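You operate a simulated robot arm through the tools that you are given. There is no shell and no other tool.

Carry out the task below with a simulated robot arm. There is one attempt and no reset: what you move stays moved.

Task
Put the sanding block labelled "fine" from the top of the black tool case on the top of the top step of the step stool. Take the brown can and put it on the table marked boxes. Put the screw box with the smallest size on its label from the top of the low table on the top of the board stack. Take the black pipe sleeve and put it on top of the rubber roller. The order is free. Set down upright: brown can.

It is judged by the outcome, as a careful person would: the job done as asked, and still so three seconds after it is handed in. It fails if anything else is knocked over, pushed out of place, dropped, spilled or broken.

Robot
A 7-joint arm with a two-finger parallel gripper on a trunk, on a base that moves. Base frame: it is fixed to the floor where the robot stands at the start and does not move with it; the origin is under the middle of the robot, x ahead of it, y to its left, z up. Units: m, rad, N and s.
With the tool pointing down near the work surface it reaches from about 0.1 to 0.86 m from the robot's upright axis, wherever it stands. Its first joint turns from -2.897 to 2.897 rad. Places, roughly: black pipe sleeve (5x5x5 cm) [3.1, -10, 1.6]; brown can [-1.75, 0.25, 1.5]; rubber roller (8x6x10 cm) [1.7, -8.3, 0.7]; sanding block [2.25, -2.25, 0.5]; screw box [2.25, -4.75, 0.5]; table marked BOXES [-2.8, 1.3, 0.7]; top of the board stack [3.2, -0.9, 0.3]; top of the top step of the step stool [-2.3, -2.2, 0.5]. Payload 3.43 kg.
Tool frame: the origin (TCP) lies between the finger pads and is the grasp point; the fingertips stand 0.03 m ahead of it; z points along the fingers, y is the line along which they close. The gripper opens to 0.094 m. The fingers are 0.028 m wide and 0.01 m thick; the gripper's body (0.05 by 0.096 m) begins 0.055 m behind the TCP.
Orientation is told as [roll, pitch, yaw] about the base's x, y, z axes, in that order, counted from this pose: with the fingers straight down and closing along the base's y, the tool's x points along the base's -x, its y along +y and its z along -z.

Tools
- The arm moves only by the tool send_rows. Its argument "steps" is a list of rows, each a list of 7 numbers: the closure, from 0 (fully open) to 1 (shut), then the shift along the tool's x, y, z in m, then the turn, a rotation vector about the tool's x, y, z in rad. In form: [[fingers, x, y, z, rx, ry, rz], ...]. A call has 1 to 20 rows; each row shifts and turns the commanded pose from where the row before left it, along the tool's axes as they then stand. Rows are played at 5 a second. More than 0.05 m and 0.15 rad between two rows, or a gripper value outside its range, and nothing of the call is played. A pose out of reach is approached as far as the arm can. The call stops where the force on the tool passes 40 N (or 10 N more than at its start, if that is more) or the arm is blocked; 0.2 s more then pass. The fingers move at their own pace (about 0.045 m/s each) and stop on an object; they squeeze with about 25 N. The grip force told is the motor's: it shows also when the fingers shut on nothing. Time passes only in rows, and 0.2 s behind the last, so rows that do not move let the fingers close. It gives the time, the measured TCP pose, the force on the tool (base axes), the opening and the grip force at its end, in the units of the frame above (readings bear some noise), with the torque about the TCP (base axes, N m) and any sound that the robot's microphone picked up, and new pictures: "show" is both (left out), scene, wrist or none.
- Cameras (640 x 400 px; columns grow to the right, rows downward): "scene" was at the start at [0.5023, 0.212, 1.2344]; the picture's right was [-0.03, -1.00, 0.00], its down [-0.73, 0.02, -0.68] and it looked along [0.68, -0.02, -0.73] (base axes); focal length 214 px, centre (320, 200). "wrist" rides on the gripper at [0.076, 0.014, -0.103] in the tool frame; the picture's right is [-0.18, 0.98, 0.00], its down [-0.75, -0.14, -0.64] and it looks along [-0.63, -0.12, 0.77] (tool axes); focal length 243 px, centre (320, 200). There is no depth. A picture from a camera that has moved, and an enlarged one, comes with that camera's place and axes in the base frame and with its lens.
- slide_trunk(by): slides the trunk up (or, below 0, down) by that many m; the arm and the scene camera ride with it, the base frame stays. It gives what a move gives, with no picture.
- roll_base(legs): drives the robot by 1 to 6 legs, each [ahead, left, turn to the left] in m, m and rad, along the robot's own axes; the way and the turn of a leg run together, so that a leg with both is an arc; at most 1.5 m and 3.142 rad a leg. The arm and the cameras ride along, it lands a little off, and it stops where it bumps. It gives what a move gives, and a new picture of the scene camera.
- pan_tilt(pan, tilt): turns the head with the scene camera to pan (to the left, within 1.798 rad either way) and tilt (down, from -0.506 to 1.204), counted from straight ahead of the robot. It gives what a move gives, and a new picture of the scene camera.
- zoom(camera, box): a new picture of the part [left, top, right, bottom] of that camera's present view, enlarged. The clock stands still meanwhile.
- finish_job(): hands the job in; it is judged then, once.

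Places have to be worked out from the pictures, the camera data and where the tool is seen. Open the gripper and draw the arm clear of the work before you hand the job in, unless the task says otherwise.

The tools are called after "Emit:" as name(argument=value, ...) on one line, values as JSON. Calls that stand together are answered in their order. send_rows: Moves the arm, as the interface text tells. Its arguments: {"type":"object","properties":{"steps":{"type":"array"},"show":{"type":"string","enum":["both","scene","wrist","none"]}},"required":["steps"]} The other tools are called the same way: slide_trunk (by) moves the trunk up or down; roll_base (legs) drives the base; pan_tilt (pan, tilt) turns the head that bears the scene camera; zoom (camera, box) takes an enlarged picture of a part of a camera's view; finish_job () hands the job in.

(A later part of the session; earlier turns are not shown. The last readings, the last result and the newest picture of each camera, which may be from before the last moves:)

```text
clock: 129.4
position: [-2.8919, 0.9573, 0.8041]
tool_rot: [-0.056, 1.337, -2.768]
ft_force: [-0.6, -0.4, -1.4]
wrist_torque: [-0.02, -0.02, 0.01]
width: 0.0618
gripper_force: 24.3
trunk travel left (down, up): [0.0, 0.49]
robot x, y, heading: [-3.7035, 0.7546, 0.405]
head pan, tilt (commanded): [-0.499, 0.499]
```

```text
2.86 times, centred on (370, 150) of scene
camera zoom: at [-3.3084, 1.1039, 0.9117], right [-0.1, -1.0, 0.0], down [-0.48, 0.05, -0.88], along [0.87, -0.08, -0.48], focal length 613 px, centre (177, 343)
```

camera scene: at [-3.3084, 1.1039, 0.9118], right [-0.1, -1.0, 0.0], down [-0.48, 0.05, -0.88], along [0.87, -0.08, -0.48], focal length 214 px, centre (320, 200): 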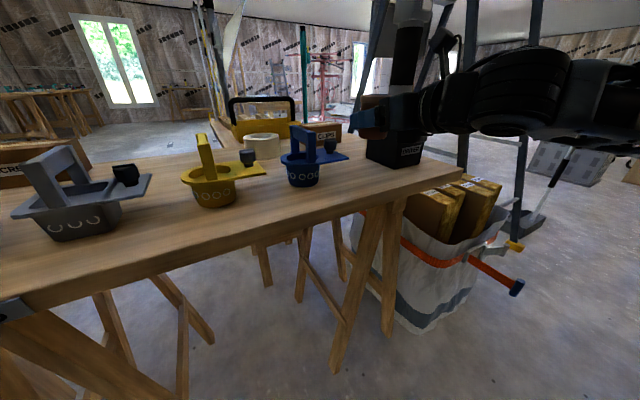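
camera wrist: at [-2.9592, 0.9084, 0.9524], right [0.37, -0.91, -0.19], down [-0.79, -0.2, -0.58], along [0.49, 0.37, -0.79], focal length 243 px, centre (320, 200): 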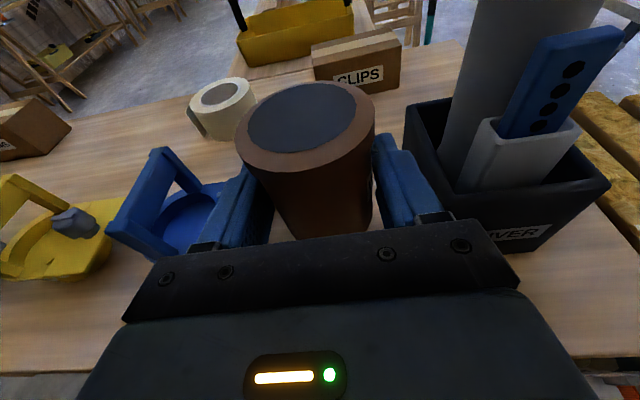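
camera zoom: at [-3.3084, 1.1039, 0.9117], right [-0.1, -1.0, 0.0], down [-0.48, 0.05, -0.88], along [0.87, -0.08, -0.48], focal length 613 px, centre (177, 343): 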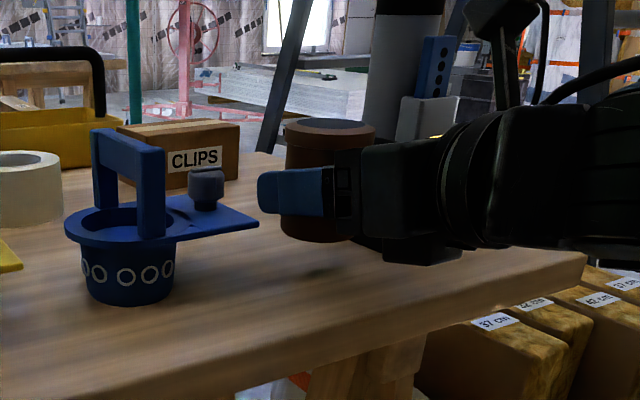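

The can's base is about 2-3 cm above the table. I lower 1.5 cm more.

Emit:
send_rows(steps=[[1, -0.0078, 0, 0.0018, 0, 0, 0], [1, -0.0068, 0, 0.0016, 0, 0, 0]], show="none")

Emit:
zoom(camera="scene", box=[310, 110, 430, 200])

```text
clock: 130.0
position: [-2.8914, 0.9578, 0.7896]
tool_rot: [-0.058, 1.337, -2.771]
ft_force: [0.4, 0.3, -1.8]
wrist_torque: [-0.01, -0.01, 0.03]
width: 0.062
gripper_force: 24.8
trunk travel left (down, up): [0.0, 0.49]
robot x, y, heading: [-3.7001, 0.7521, 0.401]
head pan, tilt (commanded): [-0.499, 0.499]
```

```text
4.44 times, centred on (370, 155) of scene
camera zoom: at [-3.3084, 1.1039, 0.9117], right [-0.1, -1.0, 0.0], down [-0.48, 0.05, -0.88], along [0.87, -0.08, -0.48], focal length 953 px, centre (98, 400)
```

zoom: 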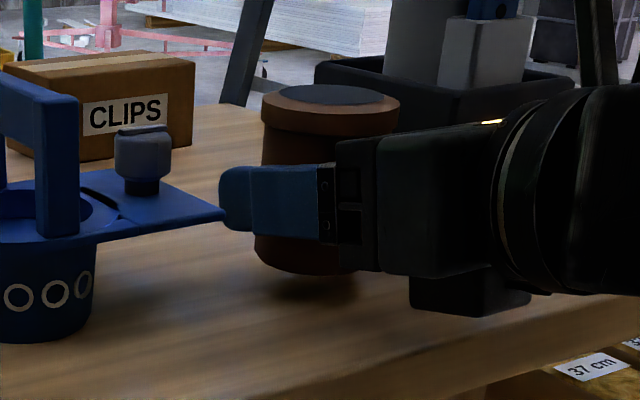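

About 1 cm remains above the shadow. I lower in 4 mm steps.

Emit:
send_rows(steps=[[1, -0.0039, 0, 0.0009, 0, 0, 0], [1, -0.0039, 0, 0.0009, 0, 0, 0]], show="none")

Emit:
send_rows(steps=[[1, -0.0039, 0, 0.0009, 0, 0, 0]], show="none")

Emit:
zoom(camera="scene", box=[310, 110, 430, 200])

```text
clock: 130.6
position: [-2.8917, 0.9577, 0.7815]
tool_rot: [-0.057, 1.339, -2.769]
ft_force: [0.3, 0.3, -1.0]
wrist_torque: [-0.02, 0.0, -0.03]
width: 0.0619
gripper_force: 25.2
trunk travel left (down, up): [0.0, 0.49]
robot x, y, heading: [-3.7019, 0.7493, 0.404]
head pan, tilt (commanded): [-0.499, 0.499]
```

```text
clock: 131.0
position: [-2.8913, 0.9572, 0.778]
tool_rot: [-0.06, 1.338, -2.771]
ft_force: [-0.3, -0.3, -1.6]
wrist_torque: [0.0, -0.02, 0.03]
width: 0.0618
gripper_force: 24.6
trunk travel left (down, up): [0.0, 0.49]
robot x, y, heading: [-3.7013, 0.7472, 0.406]
head pan, tilt (commanded): [-0.499, 0.499]
```

```text
4.44 times, centred on (370, 155) of scene
camera zoom: at [-3.3084, 1.1039, 0.9117], right [-0.1, -1.0, 0.0], down [-0.48, 0.05, -0.88], along [0.87, -0.08, -0.48], focal length 953 px, centre (98, 400)
```

zoom: 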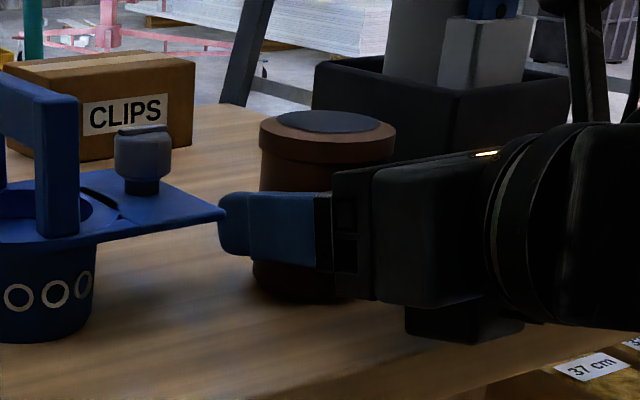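

Very near contact now. I lower in 2 mm steps watching the vertical force.

Emit:
send_rows(steps=[[1, -0.002, 0, 0.0005, 0, 0, 0], [1, 0, 0, 0, 0, 0, 0]], show="none")

Emit:
send_rows(steps=[[1, -0.002, 0, 0.0005, 0, 0, 0], [1, 0, 0, 0, 0, 0, 0]], show="none")

Emit:
send_rows(steps=[[1, -0.002, 0, 0.0005, 0, 0, 0], [1, 0, 0, 0, 0, 0, 0]], show="none")

```text
clock: 131.6
position: [-2.8915, 0.9586, 0.7752]
tool_rot: [-0.06, 1.336, -2.771]
ft_force: [0.6, -0.5, -2.3]
wrist_torque: [0.0, 0.04, 0.02]
width: 0.0615
gripper_force: 25.6
trunk travel left (down, up): [0.0, 0.49]
robot x, y, heading: [-3.7046, 0.7489, 0.406]
head pan, tilt (commanded): [-0.499, 0.499]
```

```text
clock: 132.2
position: [-2.8913, 0.9567, 0.7738]
tool_rot: [-0.054, 1.338, -2.764]
ft_force: [-1.2, -0.9, 8.9]
wrist_torque: [-0.22, -0.06, -0.03]
width: 0.0618
gripper_force: 24.7
trunk travel left (down, up): [0.0, 0.49]
robot x, y, heading: [-3.7006, 0.7495, 0.401]
head pan, tilt (commanded): [-0.499, 0.499]
```

```text
clock: 132.8
position: [-2.8909, 0.9583, 0.7743]
tool_rot: [-0.053, 1.338, -2.766]
ft_force: [1.5, -1.8, 22.5]
wrist_torque: [0.05, -0.12, 0.1]
width: 0.062
gripper_force: 25.2
trunk travel left (down, up): [0.0, 0.49]
robot x, y, heading: [-3.7031, 0.7464, 0.406]
head pan, tilt (commanded): [-0.499, 0.499]
```

Contact: the can stands on the table (22 N up-force). I relieve 3 mm, open only to about 76 mm, and look.

Emit:
send_rows(steps=[[1, 0.0028, 0, -0.0007, 0, 0, 0], [0.2, 0, 0, 0, 0, 0, 0], [0.2, 0, 0, 0, 0, 0, 0], [0.2, 0, 0, 0, 0, 0, 0], [0.2, 0, 0, 0, 0, 0, 0]], show="both")

```text
clock: 134.0
position: [-2.8927, 0.9584, 0.7746]
tool_rot: [-0.06, 1.337, -2.77]
ft_force: [-0.5, 0.4, 0.2]
wrist_torque: [0.0, -0.02, 0.01]
width: 0.0753
gripper_force: 0.0
trunk travel left (down, up): [0.0, 0.49]
robot x, y, heading: [-3.7009, 0.7496, 0.403]
head pan, tilt (commanded): [-0.499, 0.499]
camera scene: at [-3.3085, 1.1039, 0.9117], right [-0.1, -1.0, 0.0], down [-0.48, 0.05, -0.88], along [0.87, -0.08, -0.48], focal length 214 px, centre (320, 200)
camera wrist: at [-2.9593, 0.9098, 0.8721], right [0.37, -0.91, -0.19], down [-0.79, -0.2, -0.58], along [0.49, 0.37, -0.79], focal length 243 px, centre (320, 200)
```

scene: 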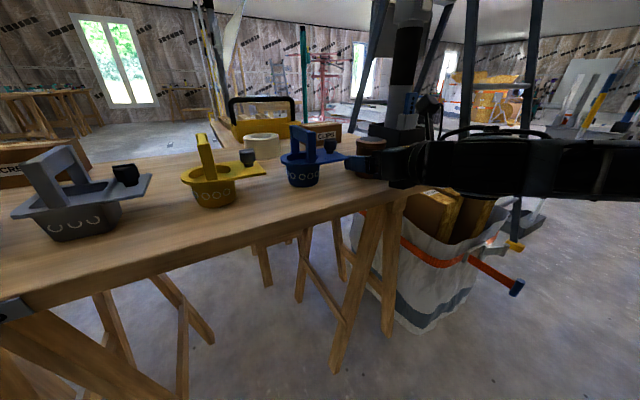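
wrist: 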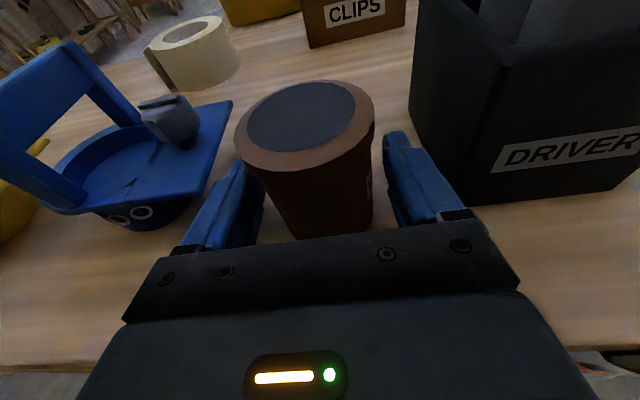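

The can stands free between the open fingers. I draw straight back 12 cm.

Emit:
send_rows(steps=[[0.2, -0.0035, 0, -0.0146, 0, 0, 0], [0.2, -0.0046, 0, -0.0195, 0, 0, 0], [0.2, -0.0069, 0, -0.0292, 0, 0, 0], [0.2, -0.0069, 0, -0.0292, 0, 0, 0]], show="both")

```text
clock: 135.0
position: [-2.9571, 0.9157, 0.7695]
tool_rot: [-0.059, 1.338, -2.768]
ft_force: [-0.1, 0.2, -0.9]
wrist_torque: [0.01, 0.0, 0.01]
width: 0.0752
gripper_force: 0.0
out of reach, approached as far as the arm can: row 4
trunk travel left (down, up): [0.0, 0.49]
robot x, y, heading: [-3.7034, 0.7502, 0.398]
head pan, tilt (commanded): [-0.499, 0.499]
camera scene: at [-3.3085, 1.1041, 0.9117], right [-0.1, -1.0, 0.0], down [-0.48, 0.05, -0.88], along [0.87, -0.08, -0.48], focal length 214 px, centre (320, 200)
camera wrist: at [-3.0234, 0.8669, 0.8673], right [0.37, -0.91, -0.19], down [-0.79, -0.2, -0.58], along [0.49, 0.37, -0.79], focal length 243 px, centre (320, 200)
```

scene: 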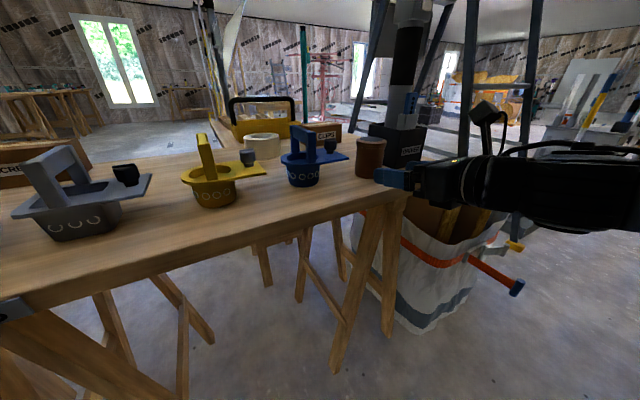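
wrist: 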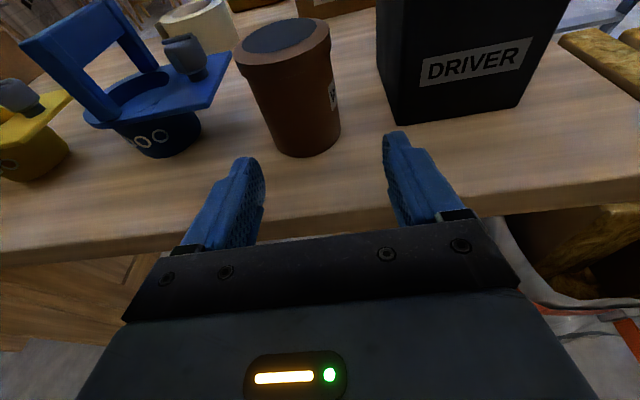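

The can stands upright on the BOXES table, 6 cm from the edge, nothing disturbed. I raise the trunk fully, move 0.1 m ahead, and slide right past the ladder's rear, back to open floor.

Emit:
slide_trunk(by=0.4)

Emit:
slide_trunk(by=0.09)

Emit:
roll_base(legs=[[0.1, 0, 0], [0, -1.3, 0]])

```text
clock: 138.9
position: [-2.9558, 0.9155, 1.1696]
tool_rot: [-0.06, 1.337, -2.77]
ft_force: [0.0, 0.6, -0.1]
wrist_torque: [-0.01, 0.02, 0.01]
width: 0.0753
gripper_force: 0.0
trunk travel left (down, up): [-0.4, 0.09]
robot x, y, heading: [-3.7036, 0.7492, 0.4]
head pan, tilt (commanded): [-0.499, 0.499]
```

```text
clock: 140.1
position: [-2.9555, 0.9149, 1.2596]
tool_rot: [-0.059, 1.338, -2.771]
ft_force: [0.0, -0.4, 0.0]
wrist_torque: [-0.02, 0.02, 0.02]
width: 0.0753
gripper_force: 0.0
trunk travel left (down, up): [-0.49, 0.0]
robot x, y, heading: [-3.7034, 0.7497, 0.403]
head pan, tilt (commanded): [-0.499, 0.499]
```

```text
clock: 147.4
position: [-2.3586, -0.2378, 1.2589]
tool_rot: [-0.059, 1.336, -2.771]
ft_force: [0.5, 0.0, 0.2]
wrist_torque: [0.0, 0.03, -0.01]
width: 0.0751
gripper_force: 0.1
trunk travel left (down, up): [-0.49, 0.0]
robot x, y, heading: [-3.1032, -0.4017, 0.403]
head pan, tilt (commanded): [-0.499, 0.499]
camera scene: at [-2.71, -0.0481, 1.4017], right [-0.1, -1.0, 0.0], down [-0.48, 0.05, -0.88], along [0.87, -0.09, -0.48], focal length 214 px, centre (320, 200)
```

scene: 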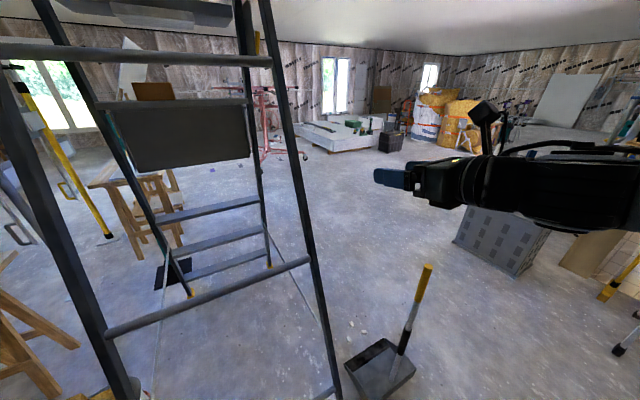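

Clear so far: the scoop and ladder are well off. I continue right 1.15 m and then look at the step stool.

Emit:
roll_base(legs=[[0, -1.1, 0], [0, 0, -1.0]])

Emit:
pan_tilt(pan=-0.5, tilt=0.7)

```text
clock: 154.6
position: [-1.9684, -1.6939, 1.2587]
tool_rot: [-0.057, 1.338, 2.912]
ft_force: [0.0, 0.4, -0.3]
wrist_torque: [0.01, -0.02, 0.02]
width: 0.0753
gripper_force: 0.1
trunk travel left (down, up): [-0.49, 0.0]
robot x, y, heading: [-2.6819, -1.4049, -0.199]
head pan, tilt (commanded): [-0.499, 0.499]
stopped in leg 2: the robot was blocked; the commanded pose is now the measured one
camera scene: at [-2.1508, -1.3384, 1.4017], right [-0.64, -0.77, 0.0], down [-0.37, 0.31, -0.88], along [0.67, -0.56, -0.48], focal length 214 px, centre (320, 200)
```

scene: 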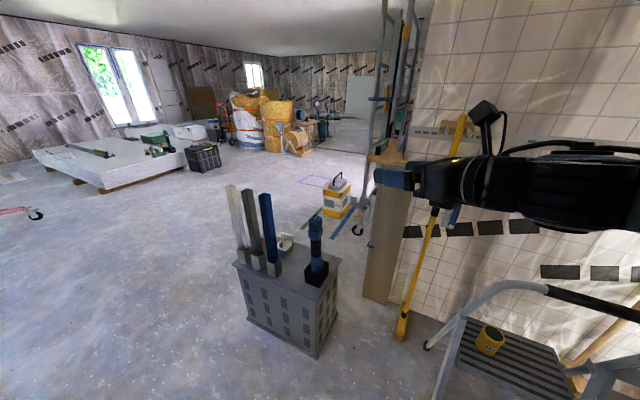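

```text
clock: 155.3
position: [-1.9679, -1.694, 1.2602]
tool_rot: [-0.057, 1.337, 2.912]
ft_force: [0.8, -0.4, 0.2]
wrist_torque: [0.0, 0.0, 0.0]
width: 0.0753
gripper_force: 0.0
trunk travel left (down, up): [-0.49, 0.0]
robot x, y, heading: [-2.6755, -1.4034, -0.199]
head pan, tilt (commanded): [-0.499, 0.7]
camera scene: at [-2.1555, -1.3344, 1.3841], right [-0.64, -0.77, 0.0], down [-0.49, 0.41, -0.77], along [0.59, -0.49, -0.64], focal length 214 px, centre (320, 200)
```

scene: 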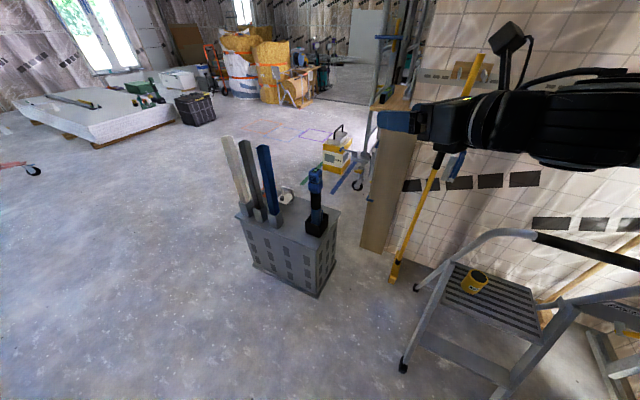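

The turn was blocked: the rear-right corner probably touched the foot lifter lying by the wall. I move straight away from the wall 0.15 m, then check that tool.

Emit:
roll_base(legs=[[0.124, 0.084, 0]])

Emit:
pan_tilt(pan=-1.79, tilt=0.9)

Emit:
pan_tilt(pan=1.79, tilt=0.9)

```text
clock: 156.7
position: [-1.8298, -1.6358, 1.2598]
tool_rot: [-0.061, 1.337, 2.912]
ft_force: [0.4, -0.1, 0.1]
wrist_torque: [0.01, -0.01, 0.02]
width: 0.0754
gripper_force: 0.0
trunk travel left (down, up): [-0.49, 0.0]
robot x, y, heading: [-2.5395, -1.3453, -0.198]
head pan, tilt (commanded): [-0.499, 0.7]
camera scene: at [-2.0171, -1.2768, 1.3841], right [-0.64, -0.77, 0.0], down [-0.49, 0.41, -0.76], along [0.59, -0.49, -0.64], focal length 214 px, centre (320, 200)
```

scene: 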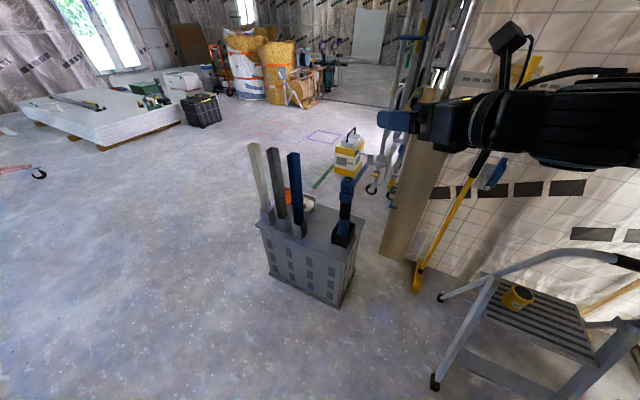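

```text
clock: 158.1
position: [-1.8291, -1.6366, 1.2592]
tool_rot: [-0.059, 1.338, 2.912]
ft_force: [-0.8, 0.6, -1.0]
wrist_torque: [0.0, 0.01, -0.01]
width: 0.0753
gripper_force: 0.2
trunk travel left (down, up): [-0.49, 0.0]
robot x, y, heading: [-2.5365, -1.3469, -0.196]
head pan, tilt (commanded): [-1.791, 0.901]
camera scene: at [-2.1127, -1.2911, 1.3679], right [-0.91, 0.41, 0.0], down [0.32, 0.72, -0.62], along [-0.25, -0.57, -0.78], focal length 214 px, centre (320, 200)
```

scene: 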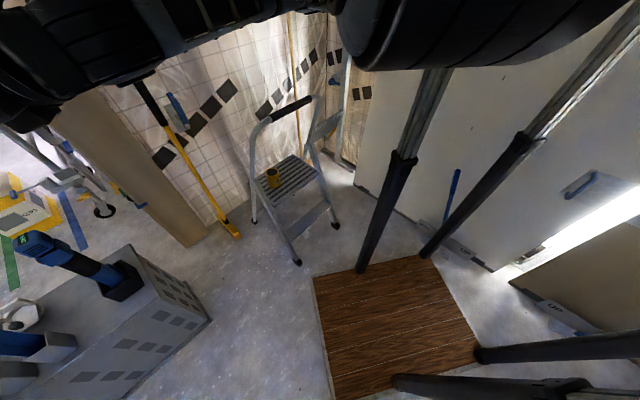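

```text
clock: 161.1
position: [-1.8301, -1.6362, 1.259]
tool_rot: [-0.058, 1.338, 2.911]
ft_force: [0.0, -0.2, -0.3]
wrist_torque: [-0.03, 0.02, 0.0]
width: 0.0753
gripper_force: 0.2
trunk travel left (down, up): [-0.49, 0.0]
robot x, y, heading: [-2.537, -1.3498, -0.2]
head pan, tilt (commanded): [1.791, 0.901]
camera scene: at [-2.0835, -1.1466, 1.3679], right [1.0, 0.02, 0.0], down [0.02, -0.78, -0.62], along [-0.01, 0.62, -0.78], focal length 214 px, centre (320, 200)
```

scene: 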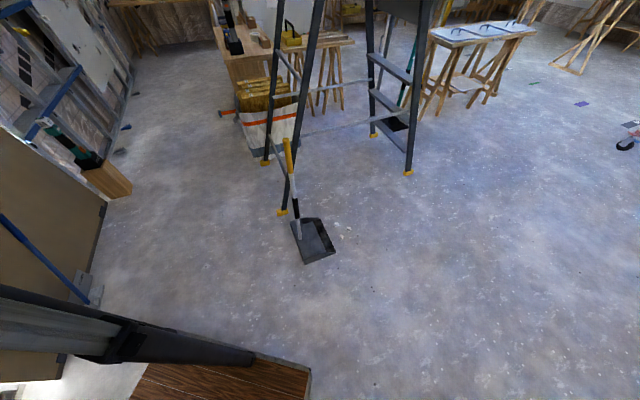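

I zoom on the foot lifter by the wall to see whether it was moved.

Emit:
pan_tilt(pan=-1.79, tilt=0.8)

Emit:
zoom(camera="scene", box=[340, 150, 580, 340])

```text
clock: 164.1
position: [-1.8298, -1.636, 1.2586]
tool_rot: [-0.057, 1.337, 2.913]
ft_force: [-0.6, -0.5, 0.1]
wrist_torque: [0.02, 0.03, -0.01]
width: 0.0752
gripper_force: 0.1
trunk travel left (down, up): [-0.49, 0.0]
robot x, y, heading: [-2.5377, -1.3475, -0.195]
head pan, tilt (commanded): [-1.791, 0.799]
camera scene: at [-2.1148, -1.2958, 1.3758], right [-0.91, 0.41, 0.0], down [0.29, 0.66, -0.7], along [-0.28, -0.64, -0.72], focal length 214 px, centre (320, 200)
```

scene: 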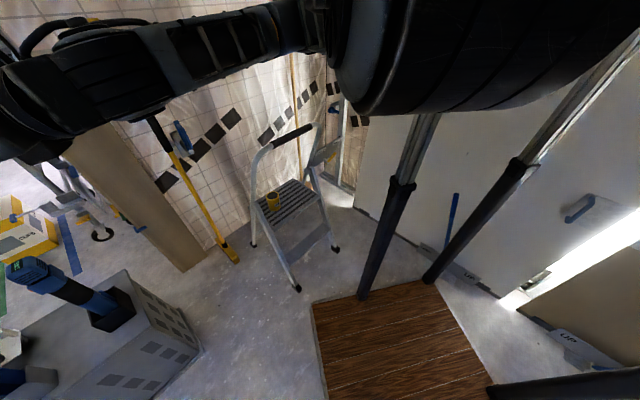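

```text
2.11 times, centred on (460, 245) of scene
camera zoom: at [-2.1148, -1.2958, 1.3758], right [-0.91, 0.41, 0.0], down [0.29, 0.66, -0.7], along [-0.28, -0.64, -0.72], focal length 452 px, centre (25, 105)
```

zoom: 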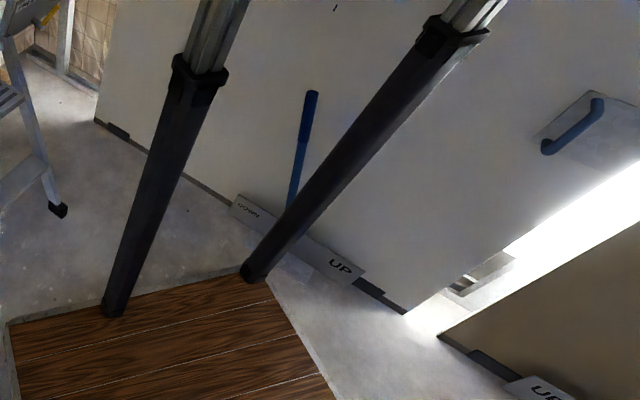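

The wall plate and lever look unchanged (plate flush at the wall, lever still at DOWN). The stool's top step is near (-2.28, -2.14) with a yellow cup on it. Now I turn parallel to the corridor and drive out to open floor.

Emit:
roll_base(legs=[[0, 0, 0.585], [1.5, 0, 0], [1.4, 0, 0]])

Emit:
pan_tilt(pan=0, tilt=0.5)

```text
clock: 179.7
position: [0.8835, -0.0928, 1.2594]
tool_rot: [-0.057, 1.337, -2.78]
ft_force: [0.7, 0.4, 0.4]
wrist_torque: [-0.03, 0.0, -0.03]
width: 0.0751
gripper_force: 0.1
trunk travel left (down, up): [-0.49, 0.0]
robot x, y, heading: [0.1334, -0.2464, 0.392]
head pan, tilt (commanded): [-1.791, 0.799]
camera scene: at [0.4574, 0.0303, 1.3758], right [-0.99, -0.17, 0.0], down [-0.12, 0.71, -0.7], along [0.12, -0.69, -0.72], focal length 214 px, centre (320, 200)
```

scene: 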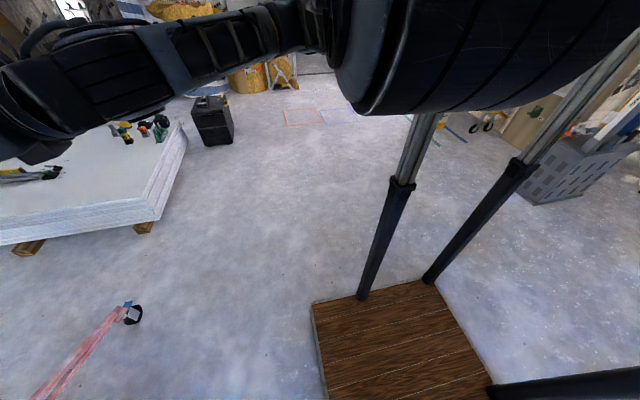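

```text
clock: 181.5
position: [0.8847, -0.0923, 1.26]
tool_rot: [-0.058, 1.337, -2.78]
ft_force: [0.5, -0.4, 0.6]
wrist_torque: [0.0, -0.03, 0.03]
width: 0.0754
gripper_force: 0.1
trunk travel left (down, up): [-0.49, 0.0]
robot x, y, heading: [0.136, -0.25, 0.391]
head pan, tilt (commanded): [0.0, 0.499]
camera scene: at [0.5278, 0.1445, 1.4017], right [0.38, -0.92, 0.0], down [-0.44, -0.18, -0.88], along [0.81, 0.33, -0.48], focal length 214 px, centre (320, 200)
```

scene: 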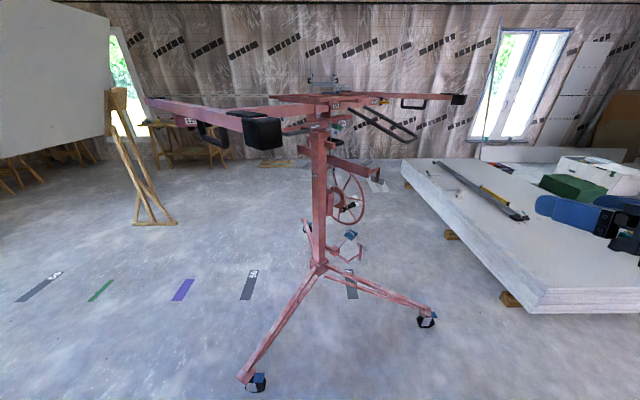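

The red lift is ahead-left, so I turn right away from it toward the tool case and drive 0.9 m, then bring the arm back to tool-down.

Emit:
roll_base(legs=[[0, 0, -1.25], [0.9, 0, 0]])

Emit:
send_rows(steps=[[0, 0, 0, 0, 0, -0.14, 0], [0, 0, 0, 0, 0, -0.14, 0], [0, 0, 0, 0, 0, -0.14, 0], [0, 0, 0, 0, 0, -0.14, 0], [0, 0, 0, 0, 0, -0.14, 0], [0, 0, 0, 0, 0, -0.14, 0], [0, 0, 0, 0, 0, -0.14, 0], [0, 0, 0, 0, 0, -0.14, 0], [0, 0, 0, 0, 0, -0.14, 0]], show="none")

Emit:
pan_tilt(pan=0, tilt=0.6)

```text
clock: 189.3
position: [1.0782, -1.6003, 1.2594]
tool_rot: [-0.057, 1.336, 2.232]
ft_force: [-0.1, 0.0, 0.5]
wrist_torque: [0.0, -0.02, -0.02]
width: 0.0752
gripper_force: 0.0
trunk travel left (down, up): [-0.49, 0.0]
robot x, y, heading: [0.7062, -0.9293, -0.876]
head pan, tilt (commanded): [0.0, 0.499]
camera scene: at [1.2002, -1.1901, 1.4018], right [-0.77, -0.64, 0.0], down [-0.31, 0.37, -0.88], along [0.56, -0.68, -0.48], focal length 214 px, centre (320, 200)
```

scene: 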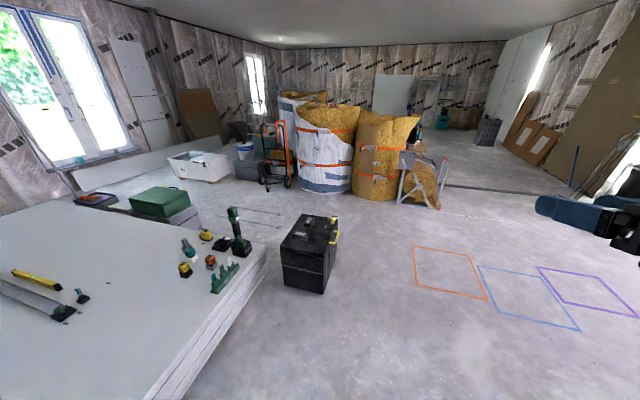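

```text
clock: 191.3
position: [1.0786, -1.6011, 1.2593]
tool_rot: [-0.013, 0.077, 2.289]
ft_force: [-0.9, 0.0, -0.4]
wrist_torque: [-0.01, 0.0, 0.01]
width: 0.0936
gripper_force: 0.0
trunk travel left (down, up): [-0.49, 0.0]
robot x, y, heading: [0.7029, -0.9349, -0.877]
head pan, tilt (commanded): [0.0, 0.499]
```

```text
clock: 192.0
position: [1.0783, -1.6016, 1.2595]
tool_rot: [-0.014, 0.076, 2.291]
ft_force: [-0.2, 0.0, 0.0]
wrist_torque: [0.0, -0.02, 0.0]
width: 0.094
gripper_force: 0.0
trunk travel left (down, up): [-0.49, 0.0]
robot x, y, heading: [0.708, -0.9319, -0.877]
head pan, tilt (commanded): [0.0, 0.6]
camera scene: at [1.1986, -1.1881, 1.3927], right [-0.77, -0.64, 0.0], down [-0.36, 0.43, -0.83], along [0.53, -0.63, -0.56], focal length 214 px, centre (320, 200)
```

scene: 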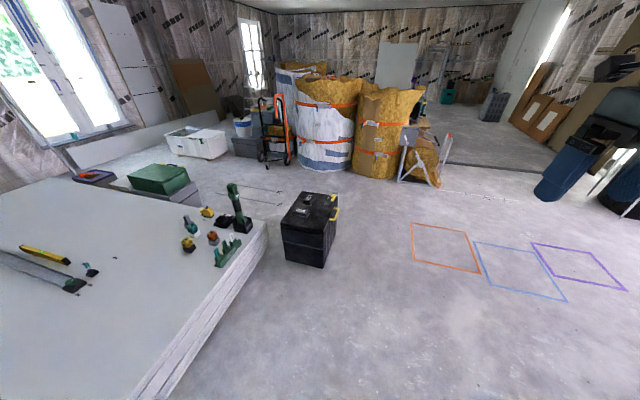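

The tool points down again. I zoom on the tool case to find the sanding blocks.

Emit:
zoom(camera="scene", box=[260, 170, 370, 280])

Emit:
zoom(camera="scene", box=[0, 150, 290, 340])

Emit:
send_rows(steps=[[0, 0, 0, 0, 0, -0.075, 0], [0, 0, 0, 0, 0, 0, 0.15], [0, 0, 0, 0, 0, 0, 0.15], [0, 0, 0, 0, 0, 0, 0.15], [0, 0, 0, 0, 0, 0, 0.15], [0, 0, 0, 0, 0, 0, 0.15], [0, 0, 0, 0, 0, 0, 0.15], [0, 0, 0, 0, 0, 0, 0.15], [0, 0, 0, 0, 0, 0, 0.15], [0, 0, 0, 0, 0, 0, 0.15], [0, 0, 0, 0, 0, 0, 0.15]], show="none")

```text
3.64 times, centred on (315, 225) of scene
camera zoom: at [1.1986, -1.1881, 1.3927], right [-0.77, -0.64, 0.0], down [-0.36, 0.43, -0.83], along [0.53, -0.63, -0.56], focal length 780 px, centre (338, 109)
```

zoom: 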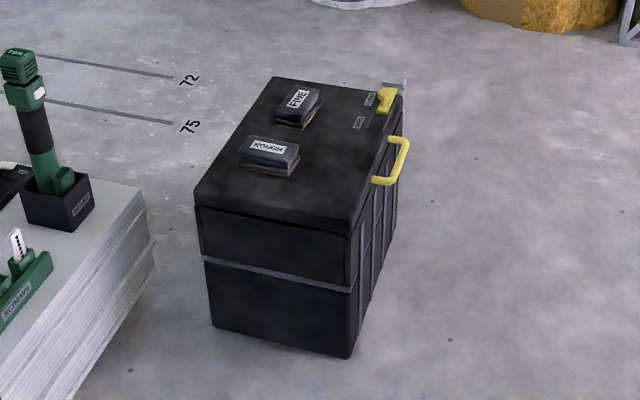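

```text
2.11 times, centred on (145, 245) of scene
camera zoom: at [1.1986, -1.1881, 1.3927], right [-0.77, -0.64, 0.0], down [-0.36, 0.43, -0.83], along [0.53, -0.63, -0.56], focal length 452 px, centre (688, 105)
```

zoom: 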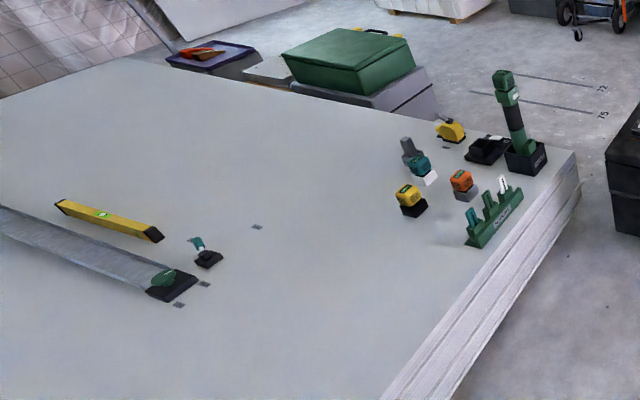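

```text
clock: 194.4
position: [1.0795, -1.601, 1.2589]
tool_rot: [-0.005, -0.014, 0.789]
ft_force: [0.1, 0.4, 0.8]
wrist_torque: [0.02, 0.01, 0.0]
width: 0.0941
gripper_force: 0.1
trunk travel left (down, up): [-0.49, 0.0]
robot x, y, heading: [0.7073, -0.934, -0.878]
head pan, tilt (commanded): [0.0, 0.6]
```

The two blocks on the case are FINE (farther one, about (2.11, -2.14)) and ROUGH. I finish turning the tool back, drive to the case's left side and face it.

Emit:
send_rows(steps=[[0, 0, 0, 0, 0, 0, 0.15], [0, 0, 0, 0, 0, 0, 0.15], [0, 0, 0, 0, 0, 0, 0.15], [0, 0, 0, 0, 0, 0, 0.15], [0, 0, 0, 0, 0, 0, 0.15], [0, 0, 0, 0, 0, 0, 0.15], [0, 0, 0, 0, 0, 0, 0.15], [0, 0, 0, 0, 0, 0, 0.15], [0, 0, 0, 0, 0, 0, 0.15], [0, 0, 0, 0, 0, 0, 0.15], [0, 0, 0, 0, 0, 0, 0.14]], show="none")

Emit:
roll_base(legs=[[0.777, -0.284, 0], [0.777, -0.284, 0], [0, 0, 1.275]])

Emit:
pan_tilt(pan=-0.2, tilt=0.9)

```text
clock: 196.8
position: [1.0786, -1.6018, 1.2591]
tool_rot: [0.015, -0.002, -0.851]
ft_force: [-0.6, 0.1, 0.2]
wrist_torque: [-0.02, -0.02, 0.0]
width: 0.0942
gripper_force: 0.0
trunk travel left (down, up): [-0.49, 0.0]
robot x, y, heading: [0.7059, -0.9304, -0.882]
head pan, tilt (commanded): [0.0, 0.6]
```

```text
clock: 208.4
position: [2.013, -2.3275, 1.259]
tool_rot: [0.014, -0.002, 0.43]
ft_force: [0.6, 0.0, 0.0]
wrist_torque: [0.03, -0.03, -0.01]
width: 0.094
gripper_force: 0.1
trunk travel left (down, up): [-0.49, 0.0]
robot x, y, heading: [1.2632, -2.4915, 0.401]
head pan, tilt (commanded): [0.0, 0.6]
camera scene: at [1.6518, -2.0943, 1.3926], right [0.39, -0.92, 0.0], down [-0.52, -0.22, -0.83], along [0.76, 0.32, -0.56], focal length 214 px, centre (320, 200)
```

scene: 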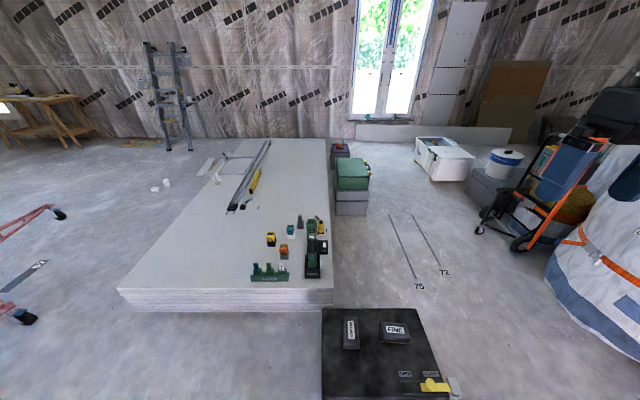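

```text
clock: 209.2
position: [2.0129, -2.3276, 1.2603]
tool_rot: [0.014, -0.001, 0.433]
ft_force: [0.2, -0.3, -1.2]
wrist_torque: [0.01, 0.01, 0.02]
width: 0.0938
gripper_force: 0.0
trunk travel left (down, up): [-0.49, 0.0]
robot x, y, heading: [1.2662, -2.4935, 0.405]
head pan, tilt (commanded): [-0.201, 0.901]
camera scene: at [1.6444, -2.1138, 1.3679], right [0.2, -0.98, 0.0], down [-0.77, -0.16, -0.62], along [0.61, 0.12, -0.78], focal length 214 px, centre (320, 200)
```

scene: 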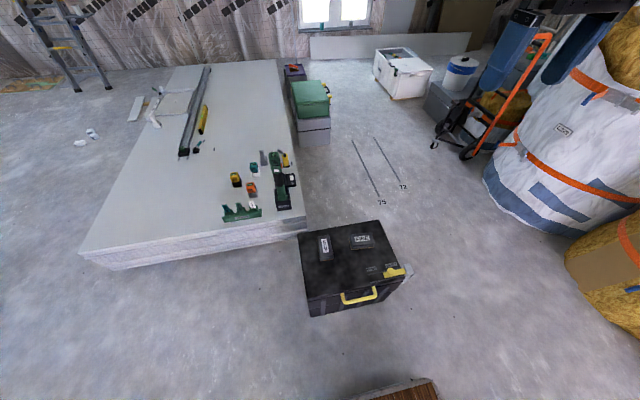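

FINE is the block at about (2.13, -2.21). I zoom to see its size and orientation.

Emit:
zoom(camera="scene", box=[285, 205, 425, 325])

Emit:
zoom(camera="wrist", box=[0, 0, 640, 400])

```text
3.33 times, centred on (355, 265) of scene
camera zoom: at [1.6444, -2.1138, 1.3679], right [0.2, -0.98, 0.0], down [-0.77, -0.16, -0.62], along [0.61, 0.12, -0.78], focal length 715 px, centre (203, -17)
```

zoom: 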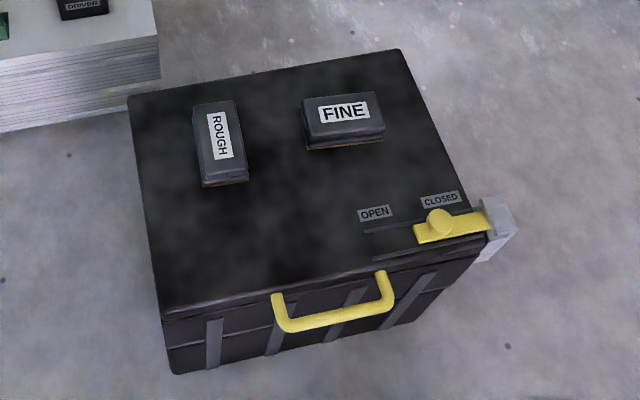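

```text
1.00 times, centred on (320, 200) of wrist (not enlarged: the box is as wide or as high as the picture)
camera zoom: at [1.9393, -2.3475, 1.3624], right [-0.24, 0.97, 0.01], down [0.75, 0.18, 0.64], along [0.62, 0.17, -0.77], focal length 243 px, centre (320, 200)
```

zoom: 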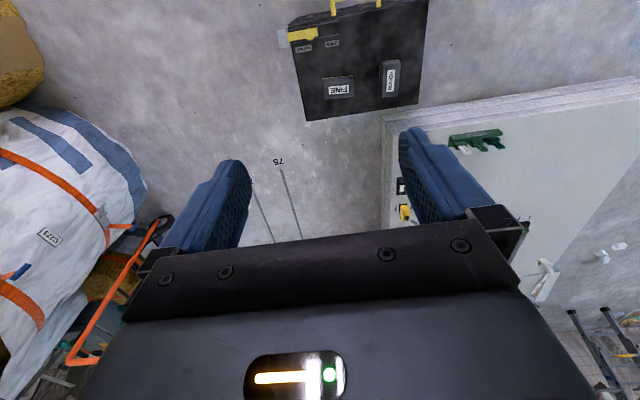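

FINE lies at about (2.173, -2.221), long side 0.108 m along the case's long axis, short side 0.065 m towards me. I drive 0.2 m closer and turn the tool a quarter so the fingers close across the short side.

Emit:
roll_base(legs=[[0.2, 0, 0]])

Emit:
send_rows(steps=[[0, 0, 0, 0, 0, 0, -0.1477], [0, 0, 0, 0, 0, 0, -0.1477], [0, 0, 0, 0, 0, 0, -0.1477], [0, 0, 0, 0, 0, 0, -0.1477], [0, 0, 0, 0, 0, 0, -0.1477], [0, 0, 0, 0, 0, 0, -0.1477], [0, 0, 0, 0, 0, 0, -0.1477], [0, 0, 0, 0, 0, 0, -0.1477], [0, 0, 0, 0, 0, 0, -0.1477], [0, 0, 0, 0, 0, 0, -0.1477]], show="none")

Emit:
slide_trunk(by=-0.4)

Emit:
send_rows(steps=[[0, 0, 0, 0, 0, 0, 0]], show="both")

```text
clock: 210.8
position: [2.1969, -2.2509, 1.2603]
tool_rot: [0.014, -0.003, 0.43]
ft_force: [0.3, 0.2, -0.2]
wrist_torque: [0.0, 0.0, 0.0]
width: 0.094
gripper_force: 0.0
trunk travel left (down, up): [-0.49, 0.0]
robot x, y, heading: [1.4476, -2.4138, 0.402]
head pan, tilt (commanded): [-0.201, 0.901]
camera scene: at [1.8284, -2.0362, 1.3679], right [0.2, -0.98, 0.0], down [-0.77, -0.16, -0.62], along [0.61, 0.12, -0.78], focal length 214 px, centre (320, 200)
```

scene: 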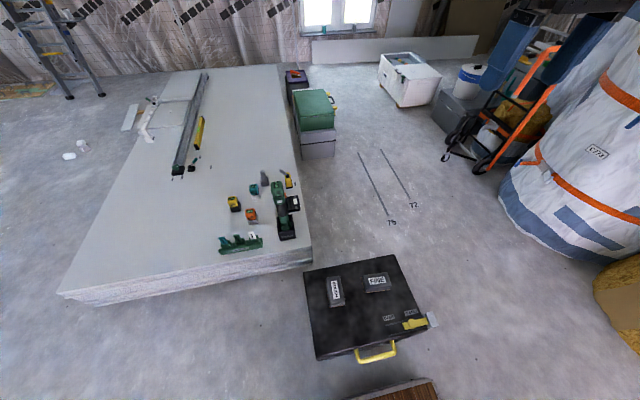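

```text
clock: 213.0
position: [2.1961, -2.2497, 1.2595]
tool_rot: [-0.001, -0.016, 1.909]
ft_force: [0.2, 0.3, 0.5]
wrist_torque: [0.01, -0.03, -0.03]
width: 0.0938
gripper_force: 0.1
trunk travel left (down, up): [-0.49, 0.0]
robot x, y, heading: [1.4471, -2.4143, 0.401]
head pan, tilt (commanded): [-0.201, 0.901]
```

```text
clock: 216.8
position: [2.1973, -2.2505, 0.8595]
tool_rot: [0.002, -0.014, 1.905]
ft_force: [0.8, -0.3, 0.1]
wrist_torque: [0.01, -0.02, 0.02]
width: 0.094
gripper_force: 0.1
trunk travel left (down, up): [-0.09, 0.4]
robot x, y, heading: [1.4518, -2.412, 0.399]
head pan, tilt (commanded): [-0.201, 0.901]
```

```text
clock: 217.2
position: [2.1976, -2.2498, 0.8591]
tool_rot: [0.0, -0.014, 1.906]
ft_force: [0.1, 0.9, -0.9]
wrist_torque: [-0.02, -0.01, -0.01]
width: 0.0939
gripper_force: 0.0
trunk travel left (down, up): [-0.09, 0.4]
robot x, y, heading: [1.4471, -2.4144, 0.402]
head pan, tilt (commanded): [-0.201, 0.901]
camera scene: at [1.8286, -2.0362, 0.9679], right [0.2, -0.98, 0.0], down [-0.77, -0.16, -0.62], along [0.61, 0.12, -0.78], focal length 214 px, centre (320, 200)
camera wrist: at [2.2102, -2.3281, 0.9613], right [-0.99, -0.15, 0.0], down [-0.11, 0.75, 0.65], along [-0.1, 0.64, -0.76], focal length 243 px, centre (320, 200)
```

scene: 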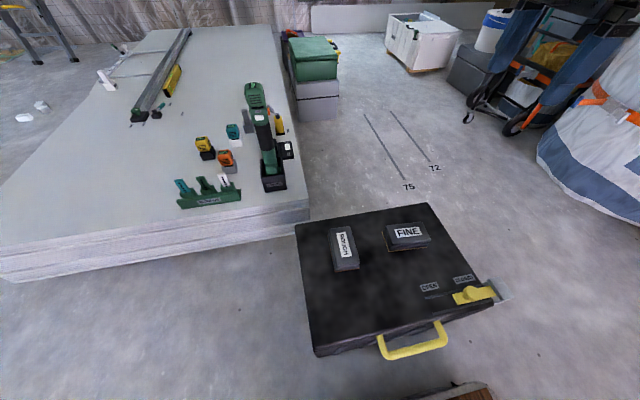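
wrist: 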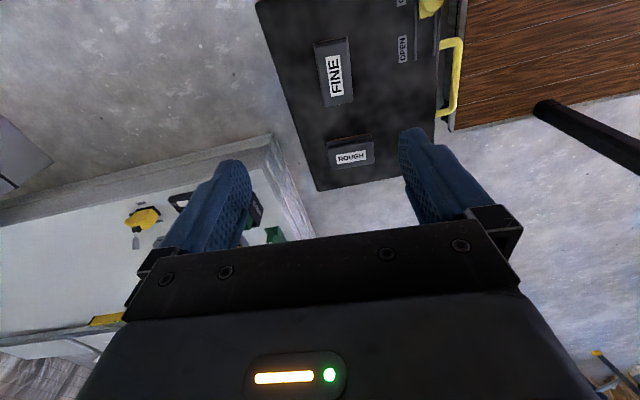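

Both cameras put FINE's centre at about (2.165, -2.217) with its top near z 0.455. I move over it and lower to z 0.56.

Emit:
send_rows(steps=[[0, -0.0419, 0.0199, 0, 0, 0, 0], [0, 0, 0, 0.04, 0, 0, 0], [0, 0, 0, 0.04, 0, 0, 0], [0, 0, 0, 0.04, 0, 0, 0], [0, 0, 0, 0.04, 0, 0, 0], [0, 0, 0, 0.04, 0, 0, 0], [0, 0, 0, 0.05, 0, 0, 0], [0, 0, 0, 0.05, 0, 0, 0]], show="both")

```text
clock: 219.0
position: [2.1642, -2.2112, 0.5595]
tool_rot: [-0.001, -0.014, 1.905]
ft_force: [0.0, 0.5, -0.2]
wrist_torque: [-0.01, 0.02, 0.01]
width: 0.0941
gripper_force: 0.0
trunk travel left (down, up): [-0.09, 0.4]
robot x, y, heading: [1.4499, -2.4111, 0.406]
head pan, tilt (commanded): [-0.201, 0.901]
camera scene: at [1.8285, -2.0362, 0.968], right [0.2, -0.98, 0.0], down [-0.77, -0.16, -0.62], along [0.61, 0.12, -0.78], focal length 214 px, centre (320, 200)
camera wrist: at [2.1765, -2.2905, 0.6616], right [-0.99, -0.15, 0.0], down [-0.11, 0.75, 0.65], along [-0.1, 0.65, -0.76], focal length 243 px, centre (320, 200)
```

scene: 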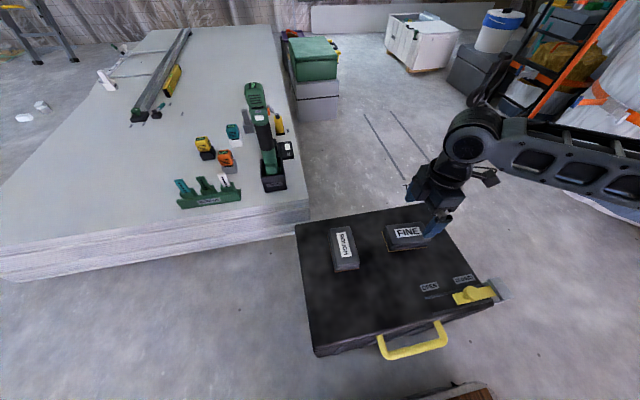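
wrist: 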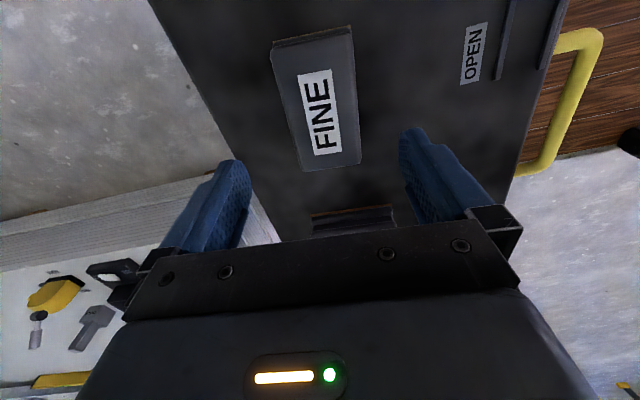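

The block is aligned with the tool and 7 mm along it from centre. I correct, lower to z about 0.447 and check the force, then close.

Emit:
send_rows(steps=[[0, 0.007, 0, 0.04, 0, 0, 0], [0, 0, 0, 0.04, 0, 0, 0], [0, 0, 0, 0.02, 0, 0, 0], [0, 0, 0, 0.0125, 0, 0, 0]], show="both")

```text
clock: 220.0
position: [2.1648, -2.2183, 0.4508]
tool_rot: [-0.002, -0.014, 1.904]
ft_force: [-9.4, -4.6, 34.1]
wrist_torque: [-1.04, 1.43, -0.33]
width: 0.0941
gripper_force: 0.0
trunk travel left (down, up): [-0.09, 0.4]
robot x, y, heading: [1.4453, -2.4125, 0.4]
head pan, tilt (commanded): [-0.201, 0.901]
camera scene: at [1.8279, -2.0364, 0.9691], right [0.2, -0.98, 0.0], down [-0.77, -0.16, -0.62], along [0.61, 0.12, -0.78], focal length 214 px, centre (320, 200)
camera wrist: at [2.1777, -2.2969, 0.5519], right [-0.99, -0.15, 0.0], down [-0.11, 0.75, 0.65], along [-0.1, 0.64, -0.76], focal length 243 px, centre (320, 200)
```

scene: 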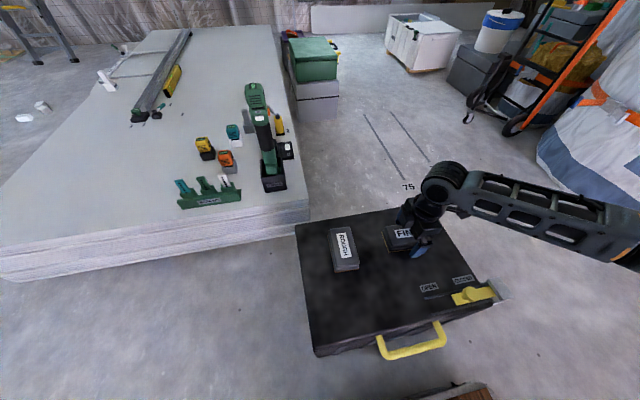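
wrist: 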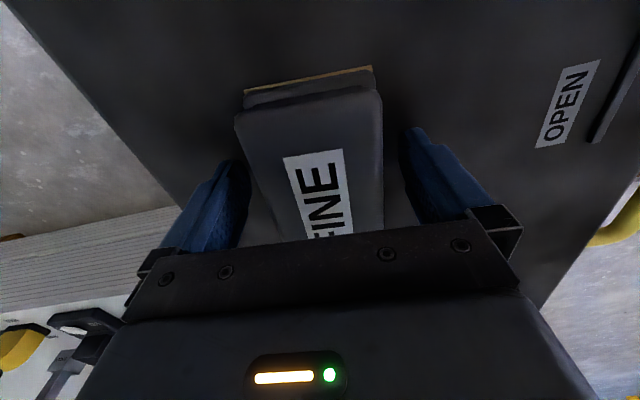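

The fingertips touch the case top (34 N). I raise 1 cm to relieve and close on the block.

Emit:
send_rows(steps=[[0, 0, 0, -0.01, 0, 0, 0], [0, 0, 0, 0, 0, 0, 0], [0.5, 0, 0, 0, 0, 0, 0], [1, 0, 0, 0, 0, 0, 0], [1, 0, 0, 0, 0, 0, 0], [1, 0, 0, 0, 0, 0, 0]], show="wrist")

```text
clock: 221.4
position: [2.1664, -2.218, 0.4586]
tool_rot: [-0.001, -0.014, 1.906]
ft_force: [0.1, -0.3, 0.1]
wrist_torque: [0.01, 0.01, -0.01]
width: 0.0647
gripper_force: 24.8
trunk travel left (down, up): [-0.09, 0.4]
robot x, y, heading: [1.4471, -2.4137, 0.401]
head pan, tilt (commanded): [-0.201, 0.901]
camera wrist: at [2.1782, -2.2965, 0.5597], right [-0.99, -0.15, 0.0], down [-0.11, 0.75, 0.65], along [-0.1, 0.64, -0.76], focal length 243 px, centre (320, 200)
```

wrist: 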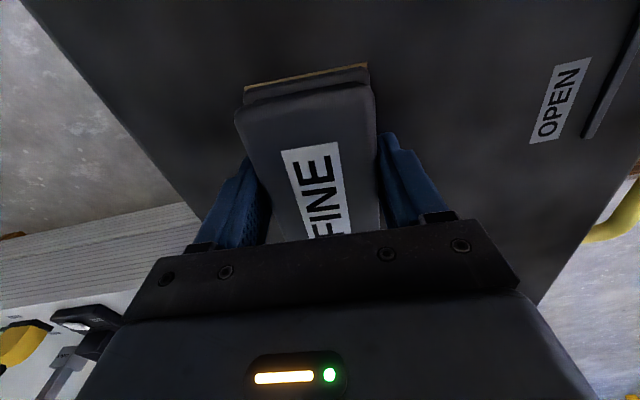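

The FINE block is held (64.7 mm). I lift it 0.3 m and raise the trunk 0.3 m, then check it is held.

Emit:
send_rows(steps=[[1, 0, 0, -0.02, 0, 0, 0], [1, 0, 0, -0.04, 0, 0, 0], [1, 0, 0, -0.05, 0, 0, 0], [1, 0, 0, -0.05, 0, 0, 0], [1, 0, 0, -0.05, 0, 0, 0], [1, 0, 0, -0.05, 0, 0, 0], [1, 0, 0, -0.05, 0, 0, 0]], show="both")

Emit:
slide_trunk(by=0.3)

```text
clock: 223.0
position: [2.1668, -2.2222, 0.7682]
tool_rot: [-0.002, -0.015, 1.906]
ft_force: [-0.5, -0.7, -1.2]
wrist_torque: [-0.01, 0.04, 0.0]
width: 0.0645
gripper_force: 25.4
trunk travel left (down, up): [-0.09, 0.4]
robot x, y, heading: [1.4517, -2.4145, 0.401]
head pan, tilt (commanded): [-0.201, 0.901]
camera scene: at [1.8287, -2.0361, 0.9677], right [0.2, -0.98, 0.0], down [-0.77, -0.16, -0.62], along [0.61, 0.12, -0.78], focal length 214 px, centre (320, 200)
camera wrist: at [2.1799, -2.3003, 0.8693], right [-0.99, -0.15, 0.0], down [-0.11, 0.75, 0.65], along [-0.1, 0.64, -0.76], focal length 243 px, centre (320, 200)
```

scene: 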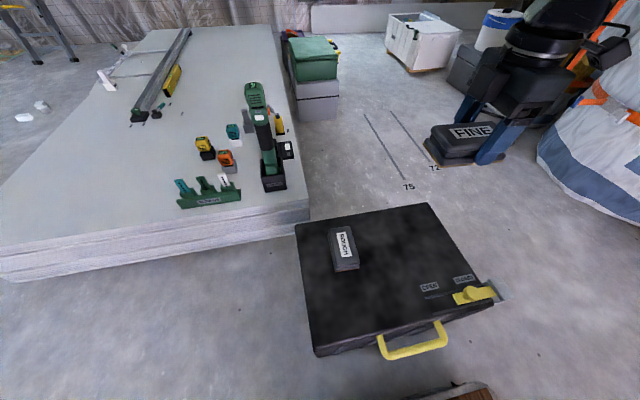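
wrist: 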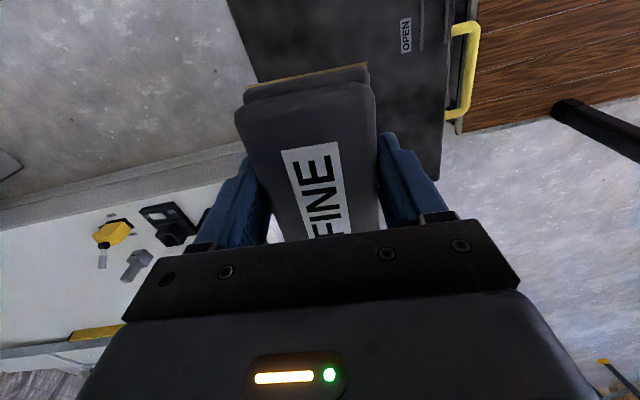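

```text
clock: 226.0
position: [2.167, -2.2215, 1.0682]
tool_rot: [0.001, -0.013, 1.907]
ft_force: [0.8, -0.1, -1.5]
wrist_torque: [0.01, 0.0, 0.0]
width: 0.0643
gripper_force: 25.2
trunk travel left (down, up): [-0.39, 0.1]
robot x, y, heading: [1.4476, -2.4131, 0.403]
head pan, tilt (commanded): [-0.201, 0.901]
```

The block is securely held. I back off and drive diagonally over the open floor, tool high, back towards the corridor.

Emit:
roll_base(legs=[[-0.25, 0, 0], [-0.525, 1.245, 0], [-0.525, 1.245, 0]])

```text
clock: 240.6
position: [-0.0108, -0.4345, 1.0679]
tool_rot: [0.001, -0.014, 1.911]
ft_force: [-0.3, 0.0, -1.2]
wrist_torque: [-0.05, 0.02, 0.01]
width: 0.0647
gripper_force: 24.5
trunk travel left (down, up): [-0.39, 0.1]
robot x, y, heading: [-0.7283, -0.6294, 0.407]
head pan, tilt (commanded): [-0.201, 0.901]
camera scene: at [-0.3503, -0.2504, 1.2678], right [0.2, -0.98, 0.0], down [-0.77, -0.16, -0.62], along [0.61, 0.13, -0.78], focal length 214 px, centre (320, 200)
```

scene: 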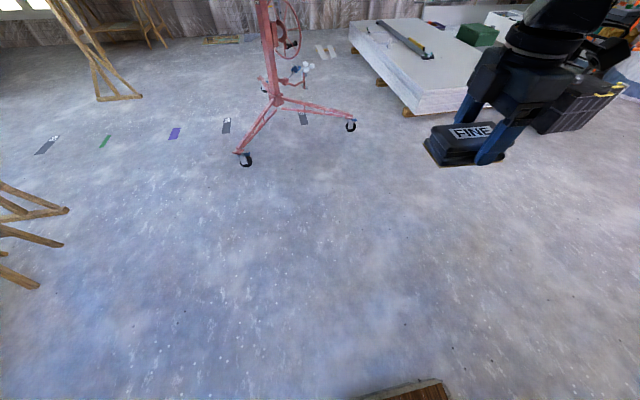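

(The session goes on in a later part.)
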